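You operate a simulated robot arm through the tools that you are given. There is no shell and no other tool.

Carry out the task below with a simulated robot arm. There is one attempt and no reset: what you move stays moved.

Task
Put the 1 kg weight plate on the levelling plate and level it.
Fine: free the yellow lever, centre both bubbles with the wheels of their colour, lock it again; leave the black wheel. Set down upright: black weight plate.

Only the result counts: the job must be done as asked and must still hold three seconds after the hand-in. Knocking over, shifting, dropping, spilling or breaking anything else fails it.

Robot
A 5-joint arm with a two-finger parallel gripper, fixed in place. Base frame: the origin is on the floor under the middle of its stand, x ahead of it, y to its left, z up. Readings come in m, degrees, newtons and seconds.
It reaches about 1.134 m from its shoulder. Its first joint turns from -149.0 to 149.0 degrees. Payload 1.57 kg.
Tool frame: the origin (TCP) lies between the finger pads and is the grasp point; the fingertips stand 0.03 m ahead of it; z points along the fingers, y is the line along which they close. The gripper opens to 0.11 m. The fingers are 0.024 m wide and 0.012 m thick; the gripper's body (0.048 by 0.112 m) begins 0.078 m behind the TCP.
Orientation is that of the tool frame in the base frame, as a unit quaternion [x, y, z, w]. With the fingers straight down and closing along the base's y, the tool's x points along the base's -x, its y along +y and its z along -z.

Tools
- The arm moves only by the tool arm_command. Its argument "deltas" is a list of rows, each an object of numbers (a shift or turn left out is 0, a gripper value left out holds the last): "rx", "ry", "rz": the turn, a rotation vector about the base's x, y, z in units of 8 degrees (1.0 is 8 degrees); "dx", "dy", "dz": the shift along the base's x, y, z in units of 20 mm (1.0 is 20 mm); "gripper": the opening in per cent of the stroke, from 0 (shut) to 100 (fully open). In form: [{"rx": .., "ry": .., "rz": .., "dx": .., "dy": .., "dz": .., "gripper": ..}, ...]. A call has 1 to 20 rows; each row shifts and turns the commanded pose from where the row before left it. A call with a number of a shift or a turn outside -1 to 1 is refused whole. Each row takes 0.2 s and may step no farther than 0.05 m and 8.6 degrees from the row before; otherwise, or with a gripper value out of range, the whole call is refused. A pose out of reach is approached as far as the arm can. The call stops where the force on the tool passes 40 N (or 10 N more than at its start, if that is more) or the arm is blocked; 0.2 s more then pass. Each finger travels about 0.153 m/s and halts on what it meets, pressing with about 21 N; the grip force reading is that of the motor and also rises with nothing between the fingers. The clock runs only during rows and for 0.2 s after the last one: add rows that do not move to give the fingers time. The reply holds the time, the measured pose of the TCP, the force on the tool along the base axes, the opening and the grip force, in the units named above and with some noise, with the torque about the TCP (base axes, N m) and any sound that the robot's microphone picked up, and new pictures: "views" is both (left out), scene, wrist or none.
- Cameras (640 x 400 px; columns grow to the right, rows downward): "scene" is fixed at [0.2186, -0.5009, 1.4771]; the picture's right is [0.31, -0.95, 0.00], its down [-0.69, -0.22, -0.69] and it looks along [0.66, 0.21, -0.72] (base axes); focal length 338 px, centre (320, 200). "wrist" rides on the gripper at [0.07, 0.016, -0.141] in the tool frame; the picture's right is [-0.23, 0.97, 0.00], its down [-0.86, -0.20, -0.48] and it looks along [-0.47, -0.11, 0.88] (tool axes); focal length 222 px, centre (320, 200). There is no depth. A picture from a camera that has moved, and an enlarged one, comes with that camera's place and axes in the base frame and with its lens.
- move_column(by): slides the trunk up (or, below 0, down) by that many m; the arm rides with it, the base frame stays. It gives what a move gives, with no picture.
- enlarge(camera, box): a new picture of the part [left, top, right, bottom] of that camera's present view, enlarged. No time passes.
- hand_in(): hands the job in; it is judged then, once.

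Nothing tells you positions but the pictures and the camera data. Unless the task says otherwise, let go and move clear before handing in.

The tools are called after "Call:" as name(argument=value, ...) on one line, values as JSON. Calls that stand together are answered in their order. arm_command: Moves the arm, as the interface text tells. Its arguments: {"type":"object","properties":{"deltas":{"type":"array"},"views":{"type":"string","enum":["both","scene","wrist","none"]}},"required":["deltas"]} The other tools are called the same way: move_column (by) moves the trunk up or down; enlarge (camera, box) takes an enlarged picture of a part of a camera's view; hand_in () hands the job in.

At the start:

```text
time_s: 0.0
tcp_pos: [0.5454, -0.2436, 1.1432]
orientation: [0.001, 1.0, 0.0, 0.0]
force: [-0.3, 0.3, 0.0]
ft_torque: [0.05, 0.01, -0.02]
opening: 0.1099
gripper_force: 0.0
trunk travel left (down, up): [-0.877, 0.093]
```

scene: 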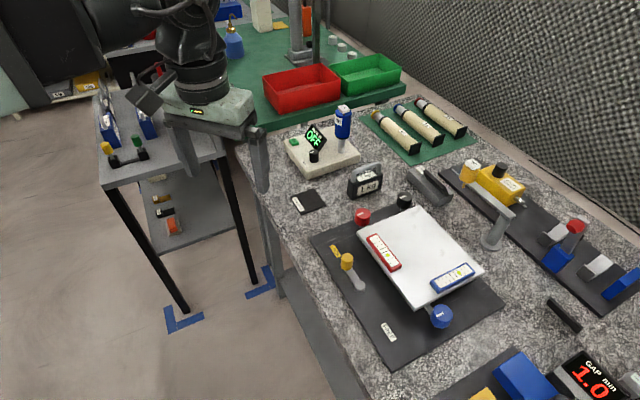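
wrist: 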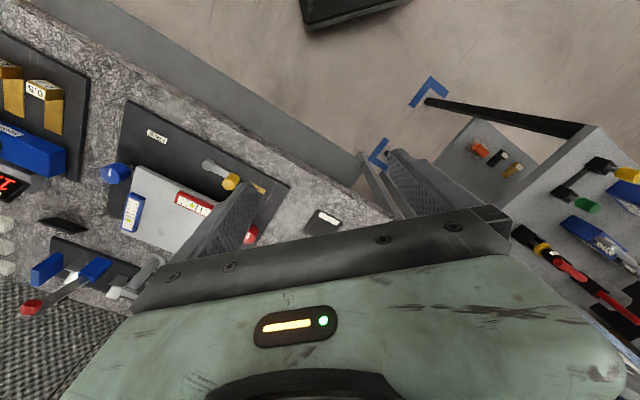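

I see the levelling plate (white plate on black base with red, blue and black wheels and a yellow lever) on the bench, and a black weight with a handle labelled something. I'll enlarge to see details first.

Call:
enlarge(camera="scene", box=[300, 180, 500, 305])

Call:
enlarge(camera="scene", box=[280, 150, 460, 262])

Call:
enlarge(camera="scene", box=[320, 230, 500, 342])

Call:
enlarge(camera="wrist", box=[80, 90, 360, 265])

```text
3.20 times, centred on (400, 242) of scene
camera zoom: at [0.2186, -0.5009, 1.4771], right [0.31, -0.95, 0.0], down [-0.69, -0.22, -0.69], along [0.66, 0.21, -0.72], focal length 1080 px, centre (64, 64)
```

zoom: 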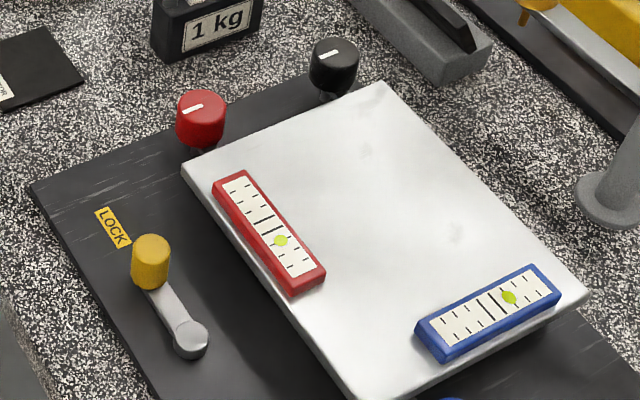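

```text
3.56 times, centred on (370, 206) of scene
camera zoom: at [0.2186, -0.5009, 1.4771], right [0.31, -0.95, 0.0], down [-0.69, -0.22, -0.69], along [0.66, 0.21, -0.72], focal length 1200 px, centre (142, 179)
```

zoom: 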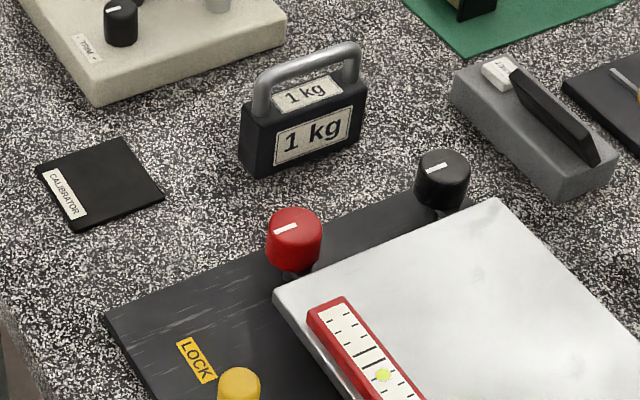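

```text
3.56 times, centred on (410, 286) of scene
camera zoom: at [0.2186, -0.5009, 1.4771], right [0.31, -0.95, 0.0], down [-0.69, -0.22, -0.69], along [0.66, 0.21, -0.72], focal length 1200 px, centre (0, -106)
```

zoom: 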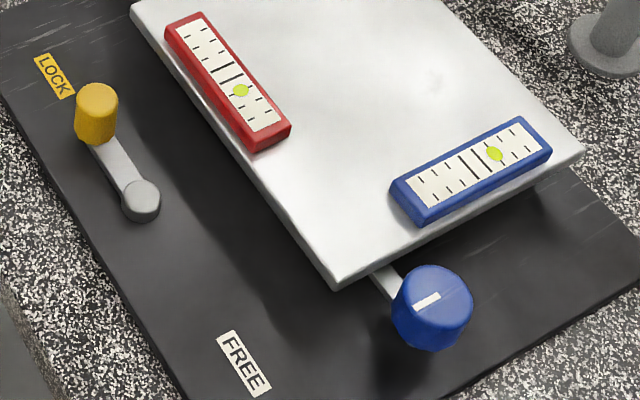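

```text
2.29 times, centred on (220, 178) of wrist
camera zoom: at [0.4754, -0.2277, 1.2871], right [0.23, 0.97, 0.0], down [0.86, -0.2, 0.48], along [0.47, -0.11, -0.88], focal length 508 px, centre (549, 251)
```

zoom: 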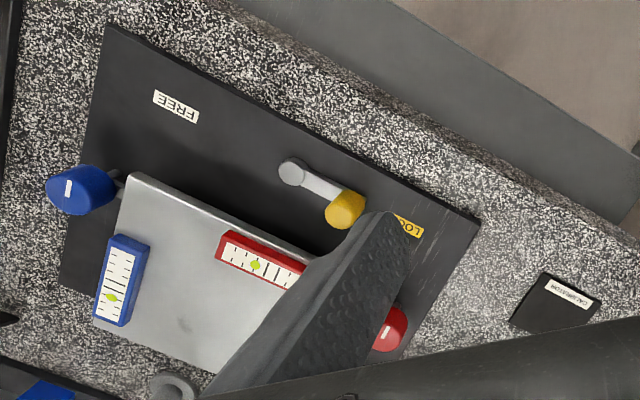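

The bench top looks to be at about z≈0.85. I put the levelling plate near (0.68, -0.57), rotated about 45°, and the 1 kg weight near (0.84, -0.42). I'll move the arm over the plate at the same height for a better look.

Call:
arm_command(deltas=[{"dy": -1}, {"dy": -1}, {"dy": -1}, {"dy": -1}, {"dy": -1}, {"dy": -1}, {"dy": -1}, {"dy": -1}, {"dy": -1}, {"dy": -1}, {"dy": -1}, {"dy": -1}, {"dy": -1}, {"dy": -1}, {"dy": -1}, {}], views="both")

```text
time_s: 3.4
tcp_pos: [0.5447, -0.5441, 1.1444]
orientation: [-0.001, 1.0, -0.001, 0.0]
force: [-0.3, -0.7, -0.2]
ft_torque: [0.0, 0.01, 0.0]
opening: 0.1102
gripper_force: 0.0
trunk travel left (down, up): [-0.877, 0.093]
camera wrist: at [0.4755, -0.5276, 1.2871], right [0.23, 0.97, 0.0], down [0.86, -0.2, 0.48], along [0.47, -0.11, -0.88], focal length 222 px, centre (320, 200)
```

scene: 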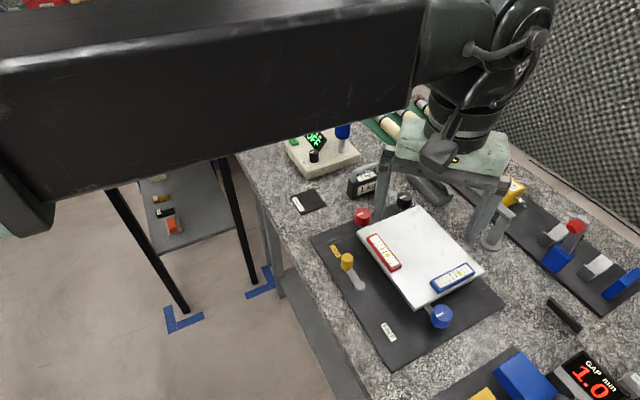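
wrist: 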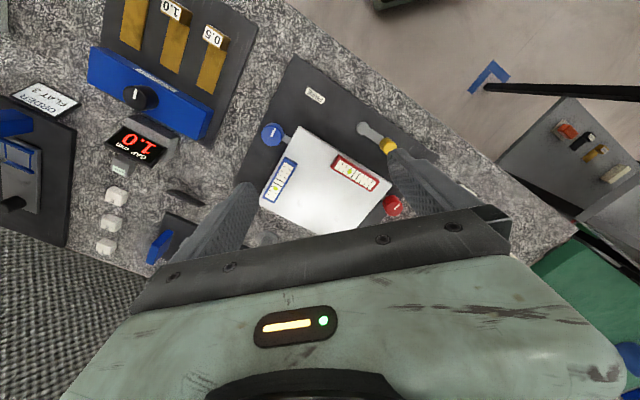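

The wrist camera now sees the levelling plate between the fingers. I'll enlarge it to place the wheels, lever and vials.

Call:
enlarge(camera="wrist", box=[230, 50, 440, 250])

Call:
enlarge(camera="scene", box=[310, 220, 390, 300])

Call:
enlarge(camera="scene", box=[320, 150, 420, 213])

```text
2.00 times, centred on (335, 150) of wrist
camera zoom: at [0.4755, -0.5276, 1.2871], right [0.23, 0.97, 0.0], down [0.86, -0.2, 0.48], along [0.47, -0.11, -0.88], focal length 444 px, centre (290, 300)
```

zoom: 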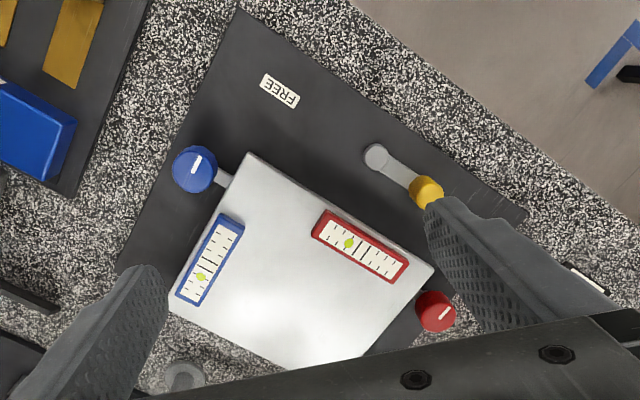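

```text
5.00 times, centred on (350, 260) of scene
camera zoom: at [0.2186, -0.5009, 1.4771], right [0.31, -0.95, 0.0], down [-0.69, -0.22, -0.69], along [0.66, 0.21, -0.72], focal length 1688 px, centre (170, -100)
```

zoom: 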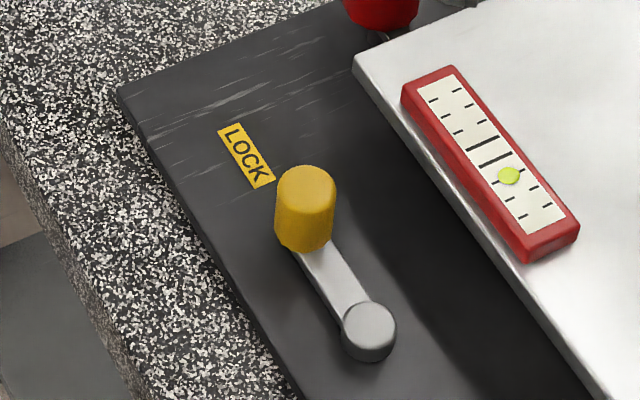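

```text
6.35 times, centred on (370, 182) of scene
camera zoom: at [0.2186, -0.5009, 1.4771], right [0.31, -0.95, 0.0], down [-0.69, -0.22, -0.69], along [0.66, 0.21, -0.72], focal length 2143 px, centre (2, 318)
```

zoom: 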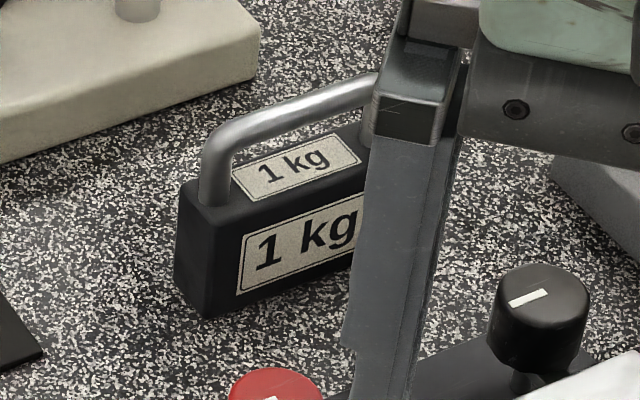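

The plate top is at z≈0.91, and its tilting wheels and lever knob top out at about 0.92. Next I'll move over the weight with the gripper turned so it closes across the handle, and check it with the wrist camera.

Call:
arm_command(deltas=[{"dx": 0.98, "dy": 0.93, "rz": -0.9375}, {"dx": 0.98, "dy": 0.93, "rz": -0.9375}, {"dx": 0.98, "dy": 0.93, "rz": -0.9375}, {"dx": 0.98, "dy": 0.93, "rz": -0.9375}, {"dx": 0.98, "dy": 0.93, "rz": -0.9375}, {"dx": 0.98, "dy": 0.93, "rz": -0.9375}, {"dx": 0.98, "dy": 0.93}, {"dx": 0.98, "dy": 0.93}, {"dx": 0.98, "dy": 0.93}, {"dx": 0.98, "dy": 0.93}, {"dx": 0.98, "dy": 0.93}, {"dx": 0.98, "dy": 0.93}, {}], views="both")

```text
time_s: 6.2
tcp_pos: [0.7806, -0.3215, 1.1452]
orientation: [0.384, 0.923, 0.0, 0.0]
force: [0.2, 0.7, -0.4]
ft_torque: [-0.01, 0.0, -0.01]
opening: 0.1101
gripper_force: 0.0
trunk travel left (down, up): [-0.877, 0.093]
camera wrist: at [0.742, -0.2603, 1.287], right [0.85, 0.53, 0.0], down [0.46, -0.75, 0.48], along [0.25, -0.41, -0.88], focal length 222 px, centre (320, 200)
```

scene: 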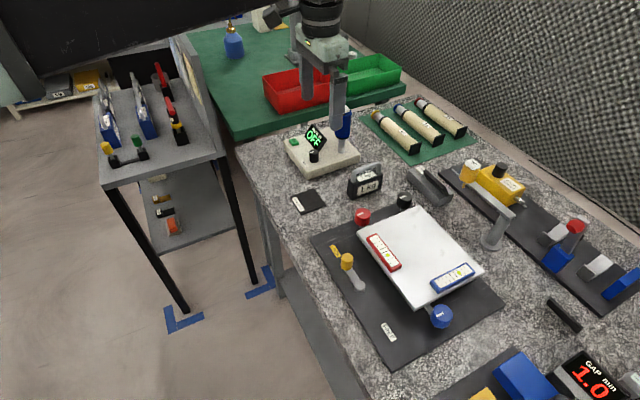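
wrist: 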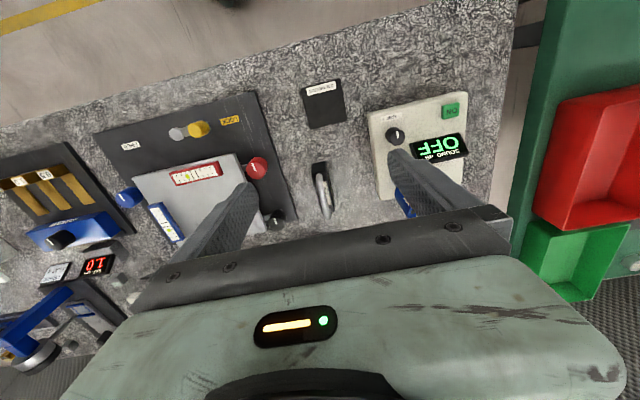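

The weight shows up between the fingers in the wrist view, with its handle running along the e2 direction. I'll enlarge both views to fix its position.

Call:
enlarge(camera="wrist", box=[280, 140, 376, 236])

Call:
enlarge(camera="scene", box=[330, 150, 410, 200])

Call:
enlarge(camera="wrist", box=[90, 90, 330, 260])

```text
4.17 times, centred on (328, 188) of wrist
camera zoom: at [0.742, -0.2603, 1.287], right [0.85, 0.53, 0.0], down [0.46, -0.75, 0.48], along [0.25, -0.41, -0.88], focal length 926 px, centre (287, 250)
```

zoom: 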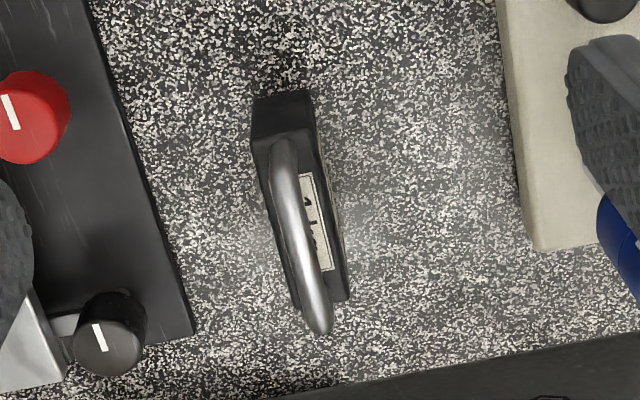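

```text
8.00 times, centred on (370, 175) of scene
camera zoom: at [0.2186, -0.5009, 1.4771], right [0.31, -0.95, 0.0], down [-0.69, -0.22, -0.69], along [0.66, 0.21, -0.72], focal length 2700 px, centre (-80, 400)
```

zoom: 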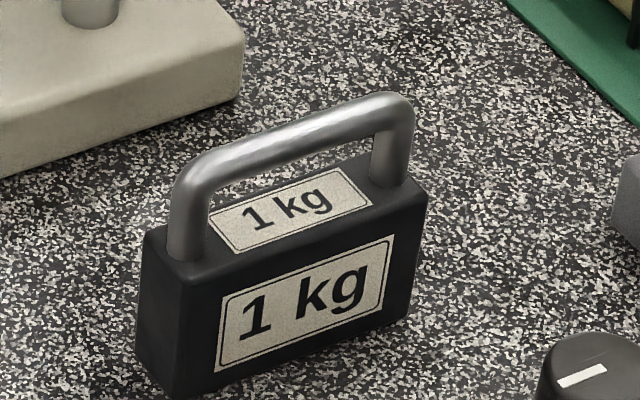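

```text
2.35 times, centred on (210, 175) of wrist
camera zoom: at [0.742, -0.2603, 1.287], right [0.85, 0.53, 0.0], down [0.46, -0.75, 0.48], along [0.25, -0.41, -0.88], focal length 523 px, centre (579, 259)
```

zoom: 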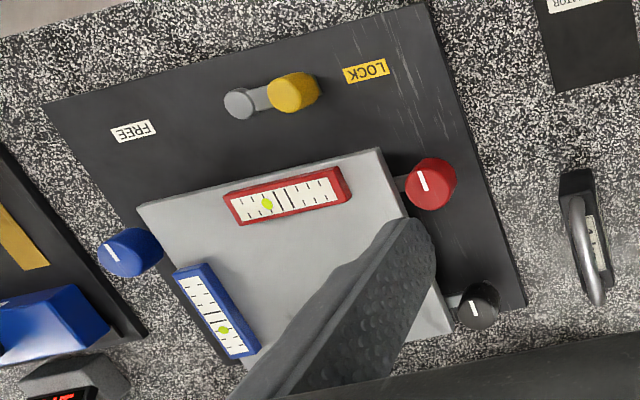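

The handle bar's centre comes out near (0.847, -0.417), z≈0.935, running at about -47°. The block top is at about 0.897. I'll go above it with the gripper partly closed, stop at z≈1.0 and check alignment.

Call:
arm_command(deltas=[{"dx": 0.669, "dy": -0.958, "gripper": 55, "rz": -0.25}, {"dx": 0.669, "dy": -0.958}, {"dx": 0.669, "dy": -0.958}, {"dx": 0.669, "dy": -0.958}, {"dx": 0.669, "dy": -0.958}, {"dz": -0.9125}, {"dz": -0.9125}, {"dz": -0.9125}, {"dz": -0.9125}, {"dz": -0.9125}, {"dz": -0.9125}, {"dz": -0.9125}, {"dz": -0.9125}, {}], views="both")

```text
time_s: 9.2
tcp_pos: [0.8447, -0.4147, 1.144]
orientation: [0.4, 0.917, 0.0, 0.0]
force: [0.2, -0.4, 0.2]
ft_torque: [-0.02, 0.02, 0.0]
opening: 0.0604
gripper_force: 0.0
out of reach, approached as far as the arm can: row 5, 6, 7, 8, 9, 10, 11, 12, 13
trunk travel left (down, up): [-0.877, 0.093]
camera wrist: at [0.8079, -0.3535, 1.287], right [0.87, 0.5, 0.0], down [0.44, -0.76, 0.48], along [0.24, -0.41, -0.88], focal length 222 px, centre (320, 200)
```

scene: 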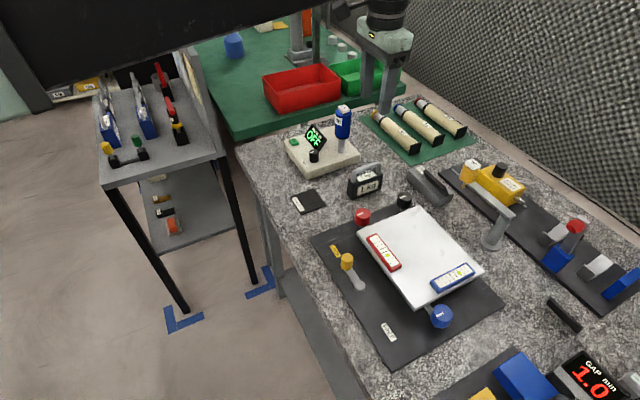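
wrist: 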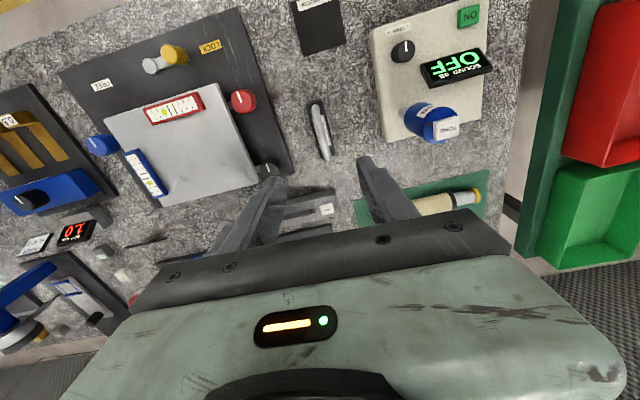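

The arm ran out of reach when descending here, so I need to lower the trunk. First I'll raise the arm a little, which also shows how the commanded pose behaves after the refused motion. The column comes down after that.

Call:
arm_command(deltas=[{"dz": 0.5}, {}], views="none")

```text
time_s: 9.8
tcp_pos: [0.8444, -0.4146, 1.1436]
orientation: [0.399, 0.917, 0.0, 0.0]
force: [0.4, -0.2, -0.3]
ft_torque: [0.05, 0.01, 0.0]
opening: 0.0606
gripper_force: 0.0
out of reach, approached as far as the arm can: row 1
trunk travel left (down, up): [-0.877, 0.093]
```

Call:
move_column(by=-0.08)

```text
time_s: 11.0
tcp_pos: [0.8436, -0.4154, 1.0635]
orientation: [0.398, 0.917, 0.0, 0.0]
force: [0.5, -0.6, -0.9]
ft_torque: [-0.02, 0.0, -0.01]
opening: 0.0604
gripper_force: 0.0
trunk travel left (down, up): [-0.797, 0.173]
```

Call:
arm_command(deltas=[{"dz": 1}, {"dz": 1}, {"dz": 1}, {}], views="none")

```text
time_s: 12.0
tcp_pos: [0.8432, -0.4148, 1.0637]
orientation: [0.399, 0.917, 0.0, 0.0]
force: [-0.4, -0.2, -0.2]
ft_torque: [0.02, 0.01, 0.01]
opening: 0.0607
gripper_force: 0.0
out of reach, approached as far as the arm can: row 1, 2, 3
trunk travel left (down, up): [-0.797, 0.173]
```

The arm is at its maximum radius with a vertical tool (about 0.94 m), and the handle is almost exactly at that radius. I can descend here with the column alone, so I'll check alignment first.

Call:
enlarge(camera="wrist", box=[250, 110, 410, 210])

Call:
enlarge(camera="scene", box=[310, 60, 470, 210])

```text
4.00 times, centred on (330, 160) of wrist
camera zoom: at [0.8079, -0.3535, 1.207], right [0.87, 0.5, 0.0], down [0.44, -0.76, 0.48], along [0.24, -0.41, -0.88], focal length 888 px, centre (280, 360)
```

zoom: 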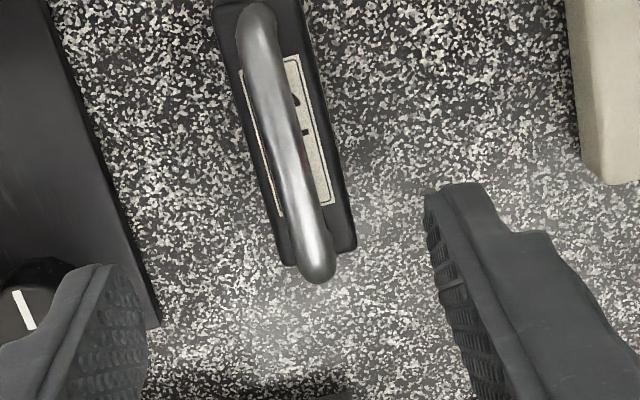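

```text
2.67 times, centred on (390, 135) of scene
camera zoom: at [0.2186, -0.5009, 1.4771], right [0.31, -0.95, 0.0], down [-0.69, -0.22, -0.69], along [0.66, 0.21, -0.72], focal length 900 px, centre (133, 373)
```

zoom: 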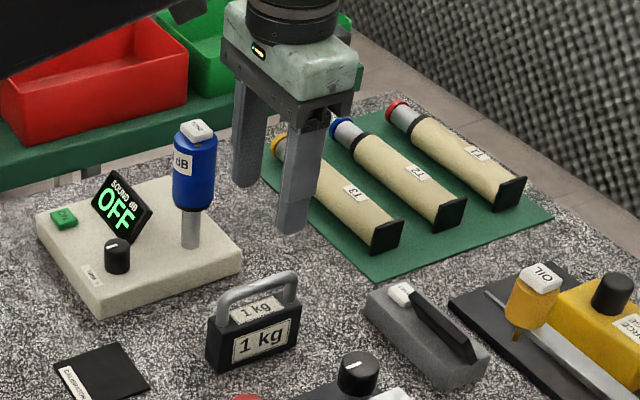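

The handle bar is centred between the fingers, only about 3 mm farther out, with its axis at z≈0.93. I'll descend with the column in two steps.

Call:
move_column(by=-0.09)

Call:
enlarge(camera="wrist", box=[240, 90, 400, 230])

Call:
enlarge(camera="scene", box=[320, 110, 420, 210])

```text
time_s: 13.2
tcp_pos: [0.8443, -0.4148, 0.9736]
orientation: [0.399, 0.917, 0.001, 0.0]
force: [-0.3, 0.5, 0.0]
ft_torque: [0.0, -0.03, -0.02]
opening: 0.0606
gripper_force: 0.1
trunk travel left (down, up): [-0.707, 0.263]
```

```text
2.86 times, centred on (320, 160) of wrist
camera zoom: at [0.8078, -0.3535, 1.1171], right [0.87, 0.5, 0.0], down [0.44, -0.76, 0.48], along [0.24, -0.41, -0.88], focal length 635 px, centre (320, 314)
```

zoom: 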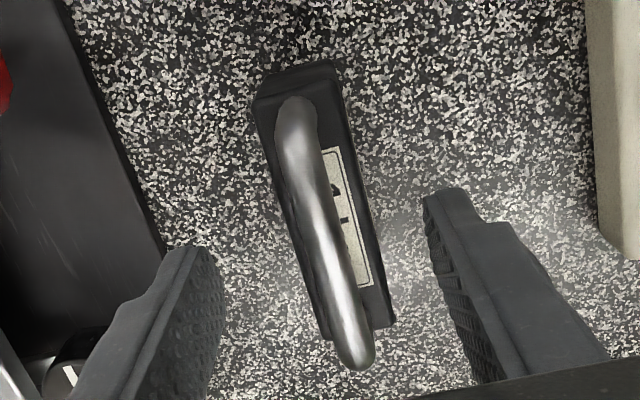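

```text
4.00 times, centred on (370, 160) of scene
camera zoom: at [0.2186, -0.5009, 1.4771], right [0.31, -0.95, 0.0], down [-0.69, -0.22, -0.69], along [0.66, 0.21, -0.72], focal length 1350 px, centre (120, 360)
```

zoom: 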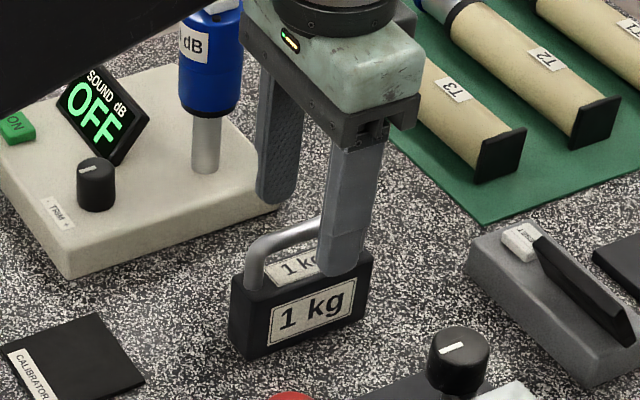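

The bar is centred across the fingers, but I'm about 6 mm short along the bar. A slight outward tilt of about 3° in the arm's plane gives extra reach, so I'll use that to centre on the handle.

Call:
arm_command(deltas=[{"rx": -0.177, "ry": -0.359}, {"dx": 0.21, "dy": -0.22}, {}], views="wrist")

Call:
enlarge(camera="wrist", box=[240, 90, 400, 230])

```text
time_s: 14.0
tcp_pos: [0.848, -0.4197, 0.9741]
orientation: [0.399, 0.916, -0.001, 0.029]
force: [-0.1, 0.1, -0.4]
ft_torque: [-0.02, 0.03, -0.02]
opening: 0.0606
gripper_force: 0.1
trunk travel left (down, up): [-0.707, 0.263]
camera wrist: at [0.805, -0.3545, 1.1137], right [0.87, 0.5, 0.03], down [0.41, -0.75, 0.52], along [0.28, -0.44, -0.85], focal length 222 px, centre (320, 200)
```

wrist: 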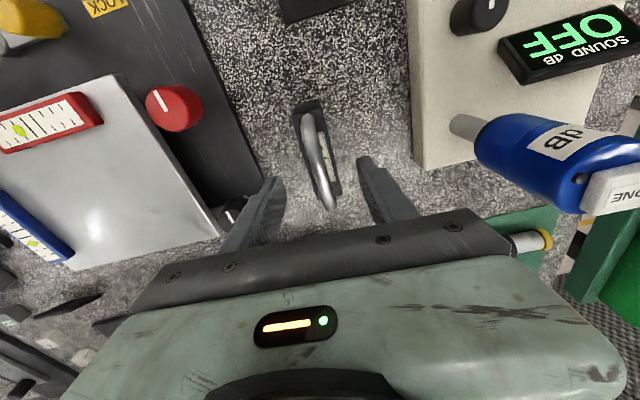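

```text
2.86 times, centred on (320, 160) of wrist
camera zoom: at [0.805, -0.3545, 1.1137], right [0.87, 0.5, 0.03], down [0.41, -0.75, 0.52], along [0.28, -0.44, -0.85], focal length 635 px, centre (320, 314)
```

zoom: 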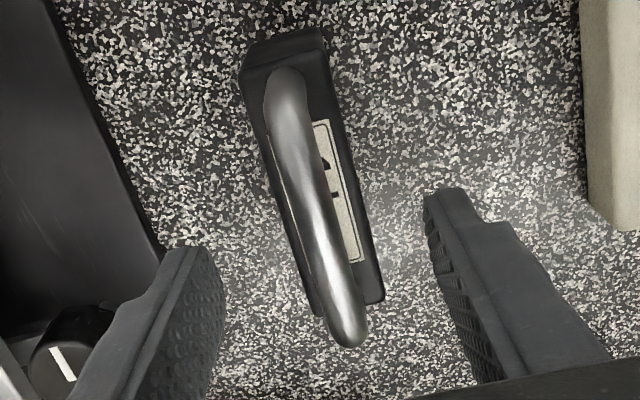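

The bar is now centred in both directions. I'll descend the last 36 mm with the column and then close the gripper on the bar.

Call:
move_column(by=-0.036)

Call:
enlarge(camera="scene", box=[320, 130, 410, 210])

Call:
enlarge(camera="wrist", box=[240, 110, 400, 250])

```text
time_s: 14.8
tcp_pos: [0.8463, -0.4196, 0.9392]
orientation: [0.399, 0.916, -0.001, 0.028]
force: [0.4, 0.0, 0.1]
ft_torque: [0.0, 0.0, -0.01]
opening: 0.0605
gripper_force: 0.1
trunk travel left (down, up): [-0.671, 0.299]
```

```text
5.00 times, centred on (365, 170) of scene
camera zoom: at [0.2186, -0.5009, 1.4771], right [0.31, -0.95, 0.0], down [-0.69, -0.22, -0.69], along [0.66, 0.21, -0.72], focal length 1688 px, centre (95, 350)
```

zoom: 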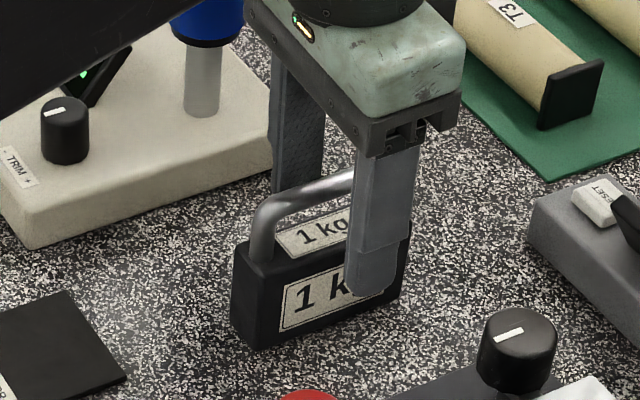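

```text
2.86 times, centred on (320, 180) of wrist
camera zoom: at [0.8048, -0.3544, 1.0779], right [0.87, 0.5, 0.03], down [0.41, -0.75, 0.52], along [0.28, -0.44, -0.85], focal length 635 px, centre (320, 257)
```

zoom: 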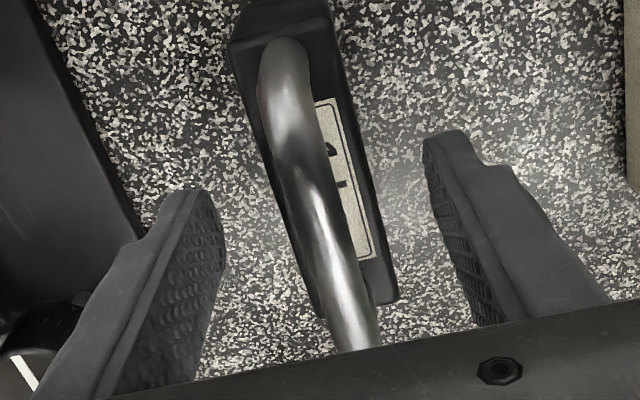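

The bar sits between the fingers, with the tips clear of the block. I'm closing the gripper.

Call:
arm_command(deltas=[{"gripper": 0}, {}, {}, {}], views="both")

```text
time_s: 15.8
tcp_pos: [0.8481, -0.4192, 0.9381]
orientation: [0.399, 0.916, -0.001, 0.028]
force: [1.8, 0.2, 2.1]
ft_torque: [-0.02, 0.04, 0.13]
opening: 0.0277
gripper_force: 20.8
trunk travel left (down, up): [-0.671, 0.299]
camera wrist: at [0.805, -0.3543, 1.0779], right [0.87, 0.5, 0.03], down [0.41, -0.75, 0.52], along [0.28, -0.44, -0.85], focal length 222 px, centre (320, 200)
```

scene: 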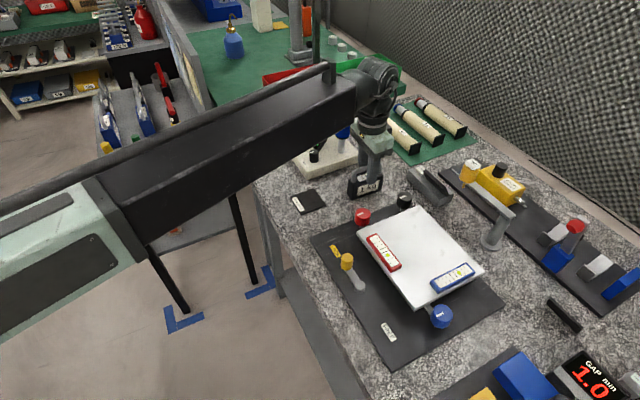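
wrist: 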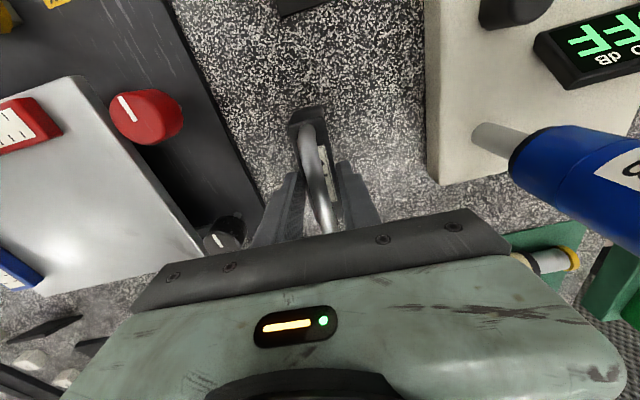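

The opening is 28 mm, so the fingertips seem to be gripping the block's top edge rather than the bar. I'll look closer.

Call:
enlarge(camera="wrist", box=[260, 90, 400, 240])

Call:
enlarge(camera="scene", box=[330, 120, 410, 210])

```text
2.67 times, centred on (330, 165) of wrist
camera zoom: at [0.805, -0.3543, 1.0779], right [0.87, 0.5, 0.03], down [0.41, -0.75, 0.52], along [0.28, -0.44, -0.85], focal length 592 px, centre (293, 293)
```

zoom: 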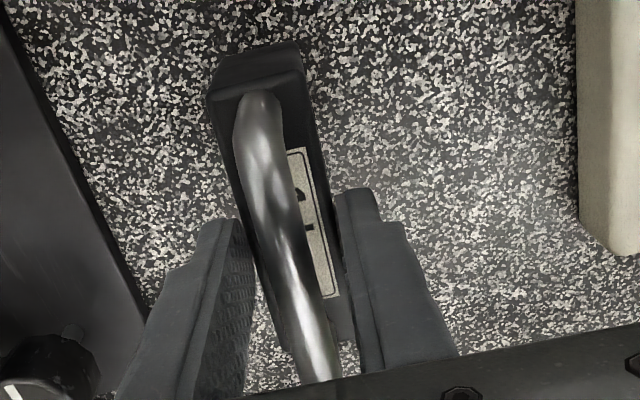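

```text
4.44 times, centred on (370, 165) of scene
camera zoom: at [0.2186, -0.5009, 1.4771], right [0.31, -0.95, 0.0], down [-0.69, -0.22, -0.69], along [0.66, 0.21, -0.72], focal length 1500 px, centre (98, 356)
```

zoom: 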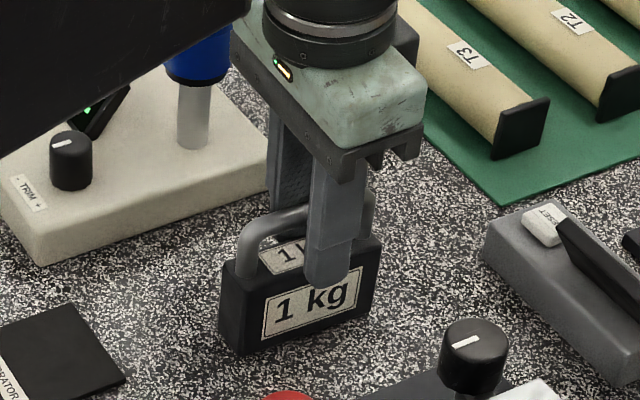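

The fingers hold the flat sides of the block by about 10 mm. I'll open slightly, lower 13 mm for a firmer hold, and close again.

Call:
arm_command(deltas=[{"gripper": 42}, {}, {}], views="none")

Call:
move_column(by=-0.014)

Call:
arm_command(deltas=[{"gripper": 0}, {}, {}, {}], views="both")

```text
time_s: 16.6
tcp_pos: [0.8484, -0.4205, 0.9382]
orientation: [0.398, 0.917, -0.002, 0.028]
force: [-0.6, 0.2, 0.1]
ft_torque: [-0.02, -0.02, -0.03]
opening: 0.0463
gripper_force: 0.1
trunk travel left (down, up): [-0.671, 0.299]
```

```text
time_s: 17.2
tcp_pos: [0.8484, -0.4202, 0.9259]
orientation: [0.399, 0.917, 0.0, 0.028]
force: [-0.3, -0.3, 0.3]
ft_torque: [0.02, 0.0, -0.02]
opening: 0.0461
gripper_force: 0.1
trunk travel left (down, up): [-0.657, 0.313]
```

```text
time_s: 18.2
tcp_pos: [0.8482, -0.42, 0.9241]
orientation: [0.399, 0.916, -0.002, 0.028]
force: [-0.2, -1.1, 1.1]
ft_torque: [-0.21, 0.05, 0.13]
opening: 0.0281
gripper_force: 21.5
trunk travel left (down, up): [-0.657, 0.313]
camera wrist: at [0.8049, -0.3545, 1.0639], right [0.87, 0.5, 0.03], down [0.41, -0.75, 0.52], along [0.28, -0.44, -0.85], focal length 222 px, centre (320, 200)
```

scene: 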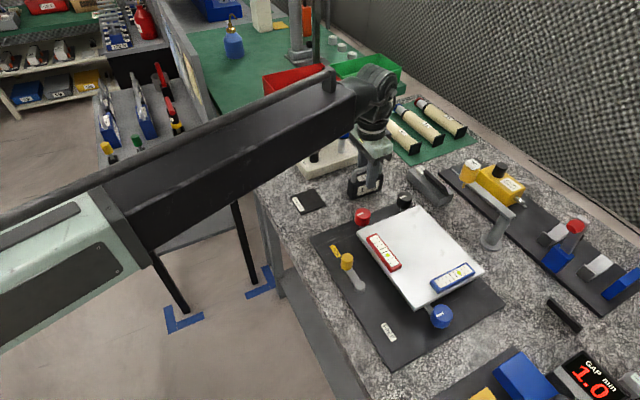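
wrist: 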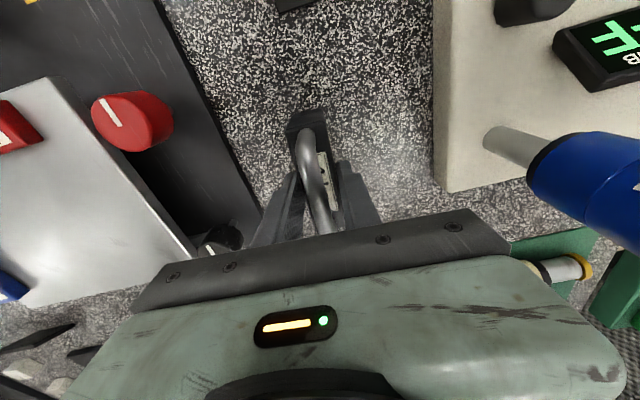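

The grip is firm at 28 mm. I'll lift straight up with the column.

Call:
move_column(by=0.13)

Call:
enlarge(camera="scene", box=[310, 60, 470, 210])

```text
time_s: 19.8
tcp_pos: [0.8482, -0.4204, 1.0525]
orientation: [0.399, 0.917, -0.001, 0.027]
force: [-0.1, 0.3, -9.6]
ft_torque: [0.0, 0.03, -0.02]
opening: 0.0279
gripper_force: 21.0
trunk travel left (down, up): [-0.787, 0.183]
```

```text
2.67 times, centred on (390, 135) of scene
camera zoom: at [0.2186, -0.5009, 1.4771], right [0.31, -0.95, 0.0], down [-0.69, -0.22, -0.69], along [0.66, 0.21, -0.72], focal length 900 px, centre (133, 373)
```

zoom: 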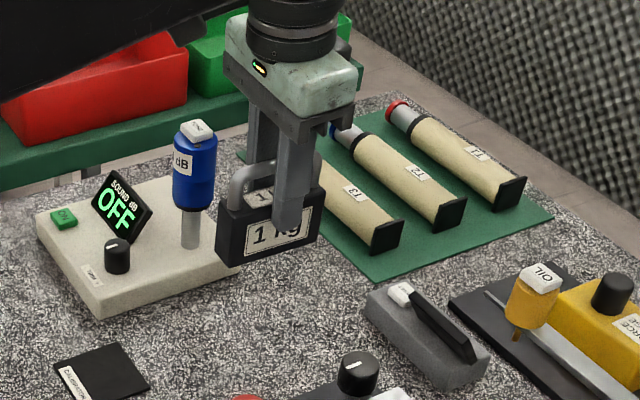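

The weight is lifted (9.6 N on the tool). Now I'll carry it over the plate, turning with the arm's azimuth so the weight stays upright.

Call:
arm_command(deltas=[{"dx": -0.933, "dy": -0.811, "rz": -0.1875}, {"dx": -0.933, "dy": -0.811, "rz": -0.1875}, {"dx": -0.933, "dy": -0.811, "rz": -0.1875}, {"dx": -0.933, "dy": -0.811, "rz": -0.1875}, {"dx": -0.933, "dy": -0.811, "rz": -0.1875}, {"dx": -0.933, "dy": -0.811, "rz": -0.1875}, {"dx": -0.933, "dy": -0.811, "rz": -0.1875}, {"dx": -0.933, "dy": -0.811, "rz": -0.1875}, {"dx": -0.933, "dy": -0.811, "rz": -0.1875}, {}], views="both")

```text
time_s: 22.0
tcp_pos: [0.68, -0.565, 1.0544]
orientation: [0.504, 0.863, -0.004, 0.026]
force: [0.9, -0.3, -9.2]
ft_torque: [-0.04, -0.02, -0.02]
opening: 0.0278
gripper_force: 21.5
trunk travel left (down, up): [-0.787, 0.183]
camera wrist: at [0.6535, -0.4924, 1.1931], right [0.96, 0.28, 0.03], down [0.23, -0.83, 0.52], along [0.17, -0.49, -0.86], focal length 222 px, centre (320, 200)
```

scene: 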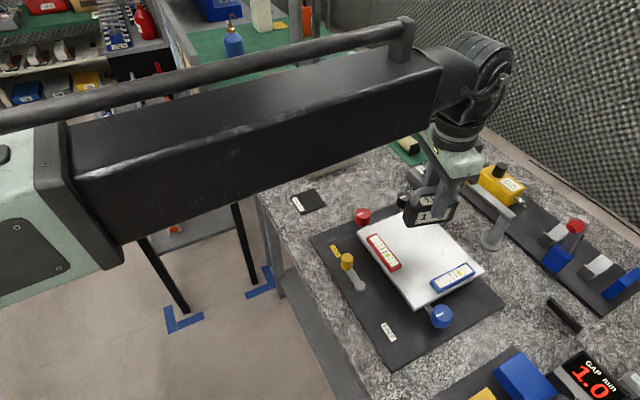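
wrist: 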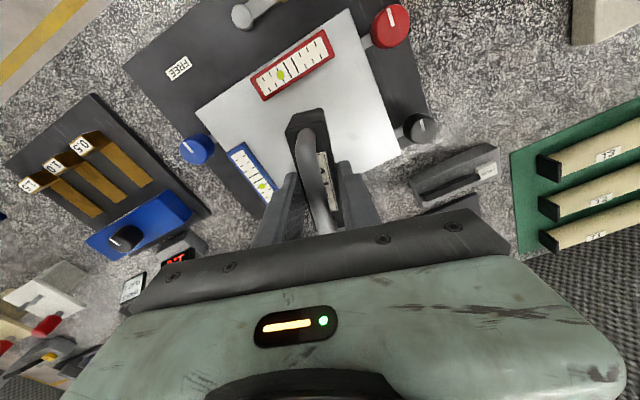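

The weight is above the plate between the vials and the far edge. I'll lower 45 mm first and check the forces.

Call:
arm_command(deltas=[{"dz": -0.5}, {"dz": -0.5}, {"dz": -0.5}, {"dz": -0.5}, {"dz": -0.25}, {}], views="both")

Call:
enlarge(camera="scene", box=[350, 170, 500, 310])

```text
time_s: 23.4
tcp_pos: [0.6807, -0.5646, 1.0533]
orientation: [0.505, 0.863, -0.004, 0.027]
force: [-0.4, 0.4, -10.1]
ft_torque: [0.0, 0.0, 0.01]
opening: 0.0278
gripper_force: 20.7
out of reach, approached as far as the arm can: row 1, 2, 3, 4, 5
trunk travel left (down, up): [-0.787, 0.183]
camera wrist: at [0.6536, -0.4922, 1.1931], right [0.96, 0.28, 0.03], down [0.23, -0.83, 0.52], along [0.17, -0.49, -0.86], focal length 222 px, centre (320, 200)
```

scene: 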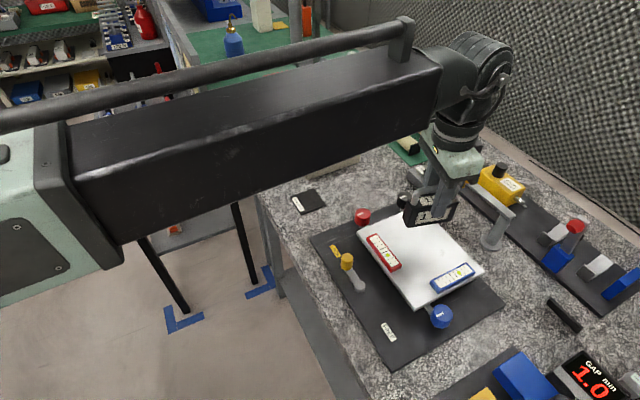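
wrist: 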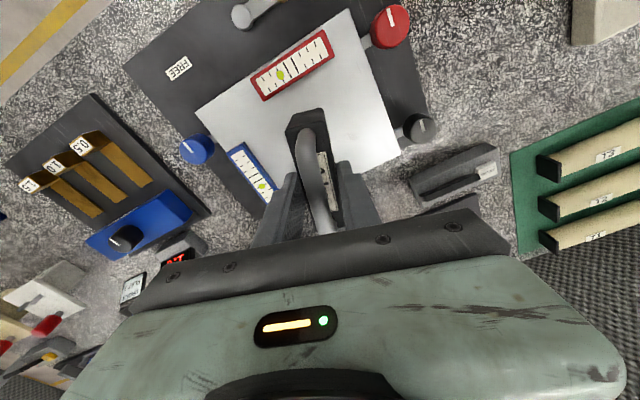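

```text
2.86 times, centred on (425, 240) of scene
camera zoom: at [0.2186, -0.5009, 1.4771], right [0.31, -0.95, 0.0], down [-0.69, -0.22, -0.69], along [0.66, 0.21, -0.72], focal length 964 px, centre (20, 86)
```

zoom: 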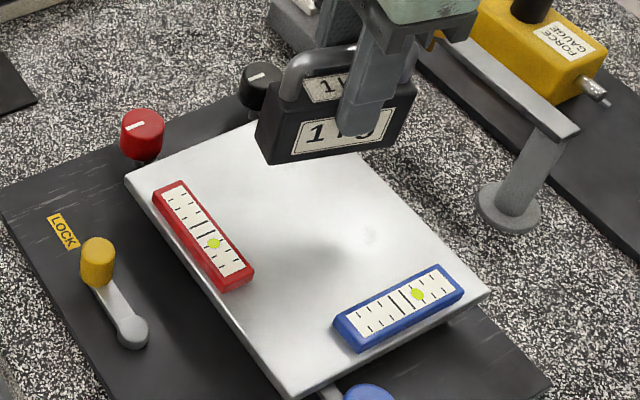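

This arm doesn't move vertically with the tool pointing down, so height has to come from the column. I'll lower the weight with it, first 45 mm and then in small steps watching the force.

Call:
move_column(by=-0.045)

Call:
enlarge(camera="scene", box=[350, 170, 500, 310])

```text
time_s: 24.3
tcp_pos: [0.6793, -0.5667, 1.0092]
orientation: [0.504, 0.863, -0.005, 0.027]
force: [-0.5, -0.2, -9.5]
ft_torque: [0.03, 0.03, -0.01]
opening: 0.028
gripper_force: 21.4
trunk travel left (down, up): [-0.742, 0.228]
```

```text
2.86 times, centred on (425, 240) of scene
camera zoom: at [0.2186, -0.5009, 1.4771], right [0.31, -0.95, 0.0], down [-0.69, -0.22, -0.69], along [0.66, 0.21, -0.72], focal length 964 px, centre (20, 86)
```

zoom: 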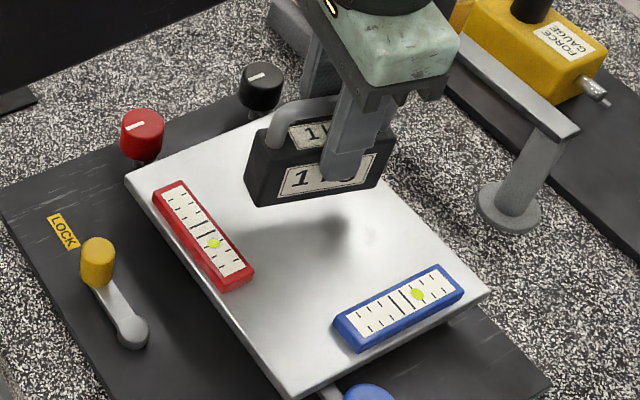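

Call:
move_column(by=-0.01)

Call:
enlarge(camera="scene", box=[370, 190, 470, 260])

```text
time_s: 24.9
tcp_pos: [0.6789, -0.5652, 0.9999]
orientation: [0.504, 0.863, -0.004, 0.027]
force: [0.3, -0.1, -8.8]
ft_torque: [0.02, 0.02, 0.0]
opening: 0.0279
gripper_force: 20.8
trunk travel left (down, up): [-0.732, 0.238]
```

```text
5.71 times, centred on (420, 225) of scene
camera zoom: at [0.2186, -0.5009, 1.4771], right [0.31, -0.95, 0.0], down [-0.69, -0.22, -0.69], along [0.66, 0.21, -0.72], focal length 1929 px, centre (-251, 57)
```

zoom: 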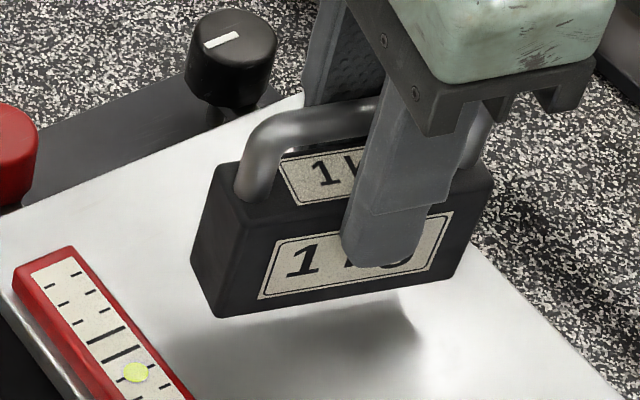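

Call:
move_column(by=-0.008)

Call:
enlarge(camera="scene", box=[370, 190, 470, 260])

```text
time_s: 25.4
tcp_pos: [0.6802, -0.5647, 0.9902]
orientation: [0.504, 0.864, -0.004, 0.027]
force: [-0.1, 0.5, -9.5]
ft_torque: [-0.04, 0.01, -0.02]
opening: 0.0281
gripper_force: 21.1
trunk travel left (down, up): [-0.724, 0.246]
```

```text
5.71 times, centred on (420, 225) of scene
camera zoom: at [0.2186, -0.5009, 1.4771], right [0.31, -0.95, 0.0], down [-0.69, -0.22, -0.69], along [0.66, 0.21, -0.72], focal length 1929 px, centre (-251, 57)
```

zoom: 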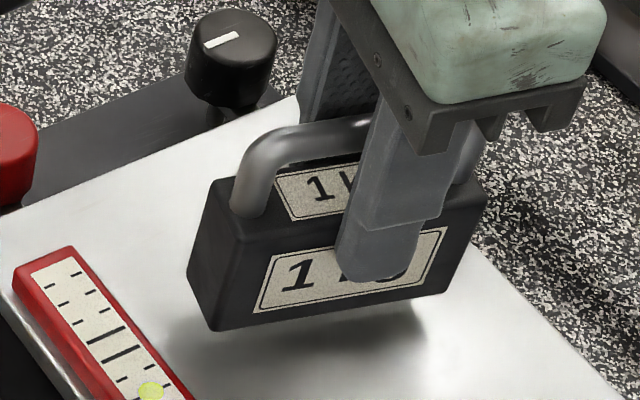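

Call:
enlarge(camera="scene", box=[360, 225, 410, 275])

Call:
enlarge(camera="scene", box=[425, 255, 485, 295])

```text
8.00 times, centred on (385, 250) of scene
camera zoom: at [0.2186, -0.5009, 1.4771], right [0.31, -0.95, 0.0], down [-0.69, -0.22, -0.69], along [0.66, 0.21, -0.72], focal length 2700 px, centre (-200, -200)
```

zoom: 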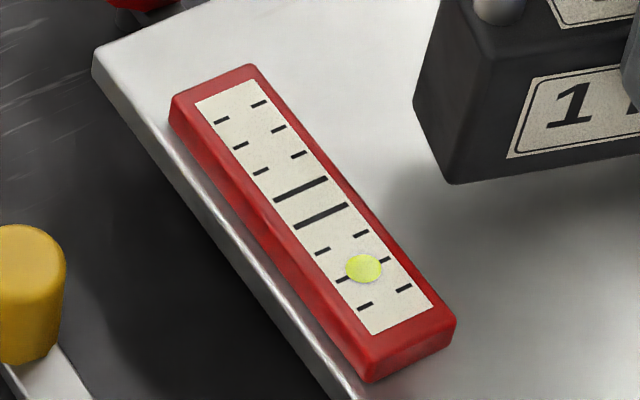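

```text
10.00 times, centred on (455, 275) of scene
camera zoom: at [0.2186, -0.5009, 1.4771], right [0.31, -0.95, 0.0], down [-0.69, -0.22, -0.69], along [0.66, 0.21, -0.72], focal length 3375 px, centre (-1030, -550)
```

zoom: 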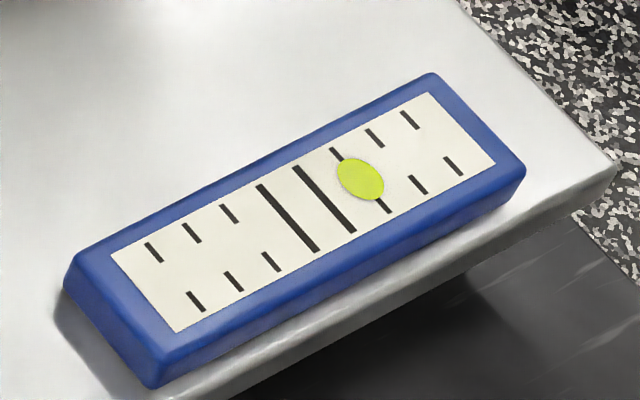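

The red bubble seems to have shifted by a division even though the tool force hasn't changed. I'll wait briefly without moving and look again to see whether it is drifting or contact.

Call:
arm_command(deltas=[{}, {}, {}], views="none")

Call:
enlarge(camera="scene", box=[360, 225, 410, 275])

Call:
enlarge(camera="scene", box=[425, 255, 485, 295])

Call:
enlarge(camera="wrist", box=[180, 0, 440, 240])

```text
time_s: 26.2
tcp_pos: [0.6795, -0.564, 0.9916]
orientation: [0.505, 0.863, -0.004, 0.027]
force: [-1.0, -0.6, -10.2]
ft_torque: [-0.03, 0.01, 0.03]
opening: 0.0278
gripper_force: 21.0
trunk travel left (down, up): [-0.724, 0.246]
```

```text
8.00 times, centred on (385, 250) of scene
camera zoom: at [0.2186, -0.5009, 1.4771], right [0.31, -0.95, 0.0], down [-0.69, -0.22, -0.69], along [0.66, 0.21, -0.72], focal length 2700 px, centre (-200, -200)
```

zoom: 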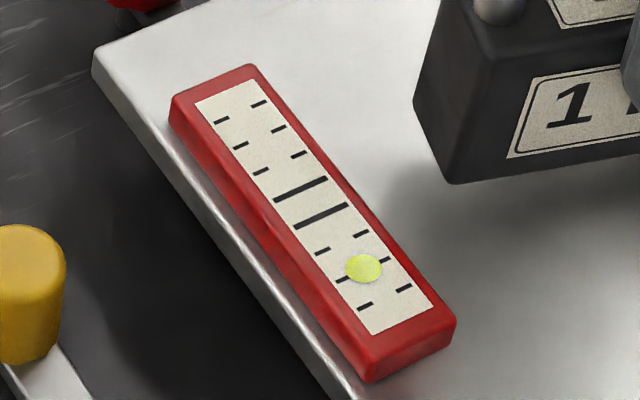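

```text
10.00 times, centred on (455, 275) of scene
camera zoom: at [0.2186, -0.5009, 1.4771], right [0.31, -0.95, 0.0], down [-0.69, -0.22, -0.69], along [0.66, 0.21, -0.72], focal length 3375 px, centre (-1030, -550)
```

zoom: 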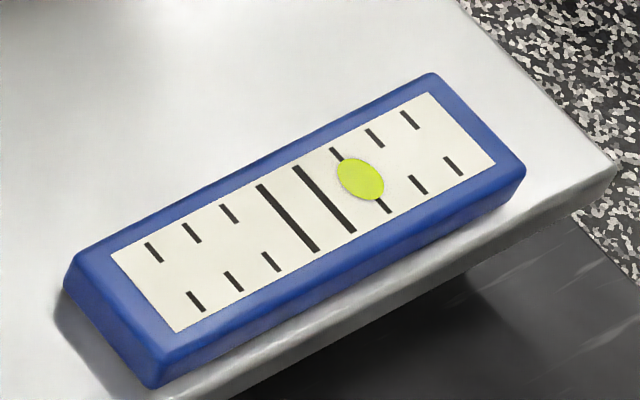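

```text
1.67 times, centred on (310, 120) of wrist
camera zoom: at [0.6535, -0.4922, 1.1301], right [0.96, 0.28, 0.03], down [0.23, -0.83, 0.52], along [0.17, -0.49, -0.86], focal length 370 px, centre (337, 333)
```

zoom: 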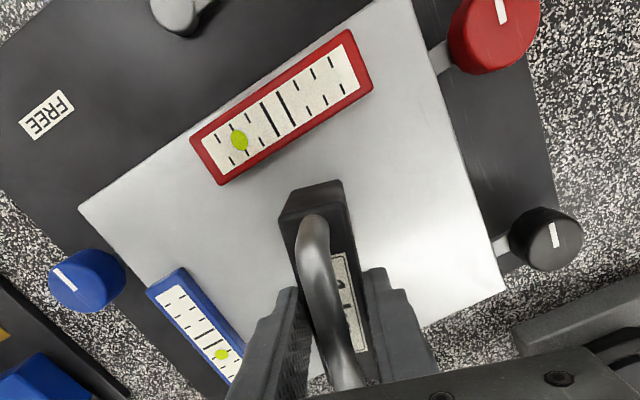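

Readings are stable, so the weight has probably just begun to touch. I'll lower a few more millimetres.

Call:
move_column(by=-0.004)

Call:
enlarge(camera="scene", box=[360, 190, 470, 275])

```text
time_s: 26.8
tcp_pos: [0.6806, -0.5658, 0.9874]
orientation: [0.504, 0.863, -0.005, 0.027]
force: [-0.3, 0.3, -10.2]
ft_torque: [0.02, 0.03, -0.01]
opening: 0.0278
gripper_force: 21.2
trunk travel left (down, up): [-0.72, 0.25]
```

```text
4.71 times, centred on (415, 232) of scene
camera zoom: at [0.2186, -0.5009, 1.4771], right [0.31, -0.95, 0.0], down [-0.69, -0.22, -0.69], along [0.66, 0.21, -0.72], focal length 1588 px, centre (-127, 47)
```

zoom: 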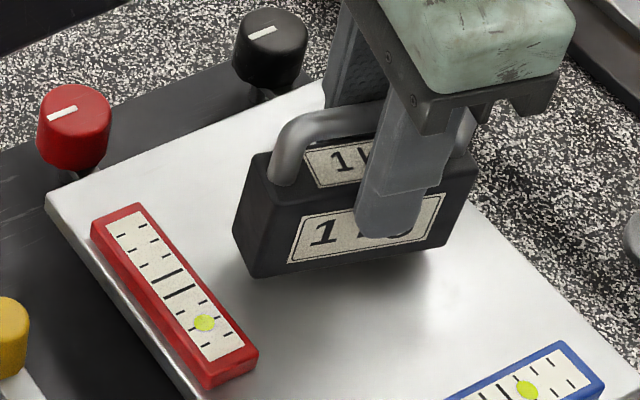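

Force is unchanged at about 10 N and a small gap still shows. I'll keep lowering in small steps.

Call:
move_column(by=-0.004)

Call:
move_column(by=-0.003)

Call:
enlarge(camera="scene", box=[360, 190, 470, 275])

```text
time_s: 27.3
tcp_pos: [0.6796, -0.5663, 0.9821]
orientation: [0.504, 0.863, -0.004, 0.026]
force: [0.6, 0.7, -9.4]
ft_torque: [-0.05, -0.02, 0.01]
opening: 0.0276
gripper_force: 20.7
trunk travel left (down, up): [-0.716, 0.254]
```

```text
time_s: 27.8
tcp_pos: [0.6794, -0.5656, 0.9796]
orientation: [0.504, 0.863, -0.004, 0.027]
force: [-0.3, 0.0, -10.1]
ft_torque: [-0.01, -0.01, 0.03]
opening: 0.0277
gripper_force: 21.0
trunk travel left (down, up): [-0.713, 0.257]
```

```text
4.71 times, centred on (415, 232) of scene
camera zoom: at [0.2186, -0.5009, 1.4771], right [0.31, -0.95, 0.0], down [-0.69, -0.22, -0.69], along [0.66, 0.21, -0.72], focal length 1588 px, centre (-127, 47)
```

zoom: 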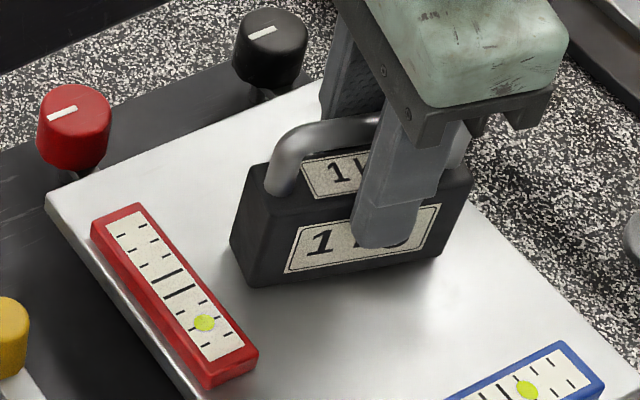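

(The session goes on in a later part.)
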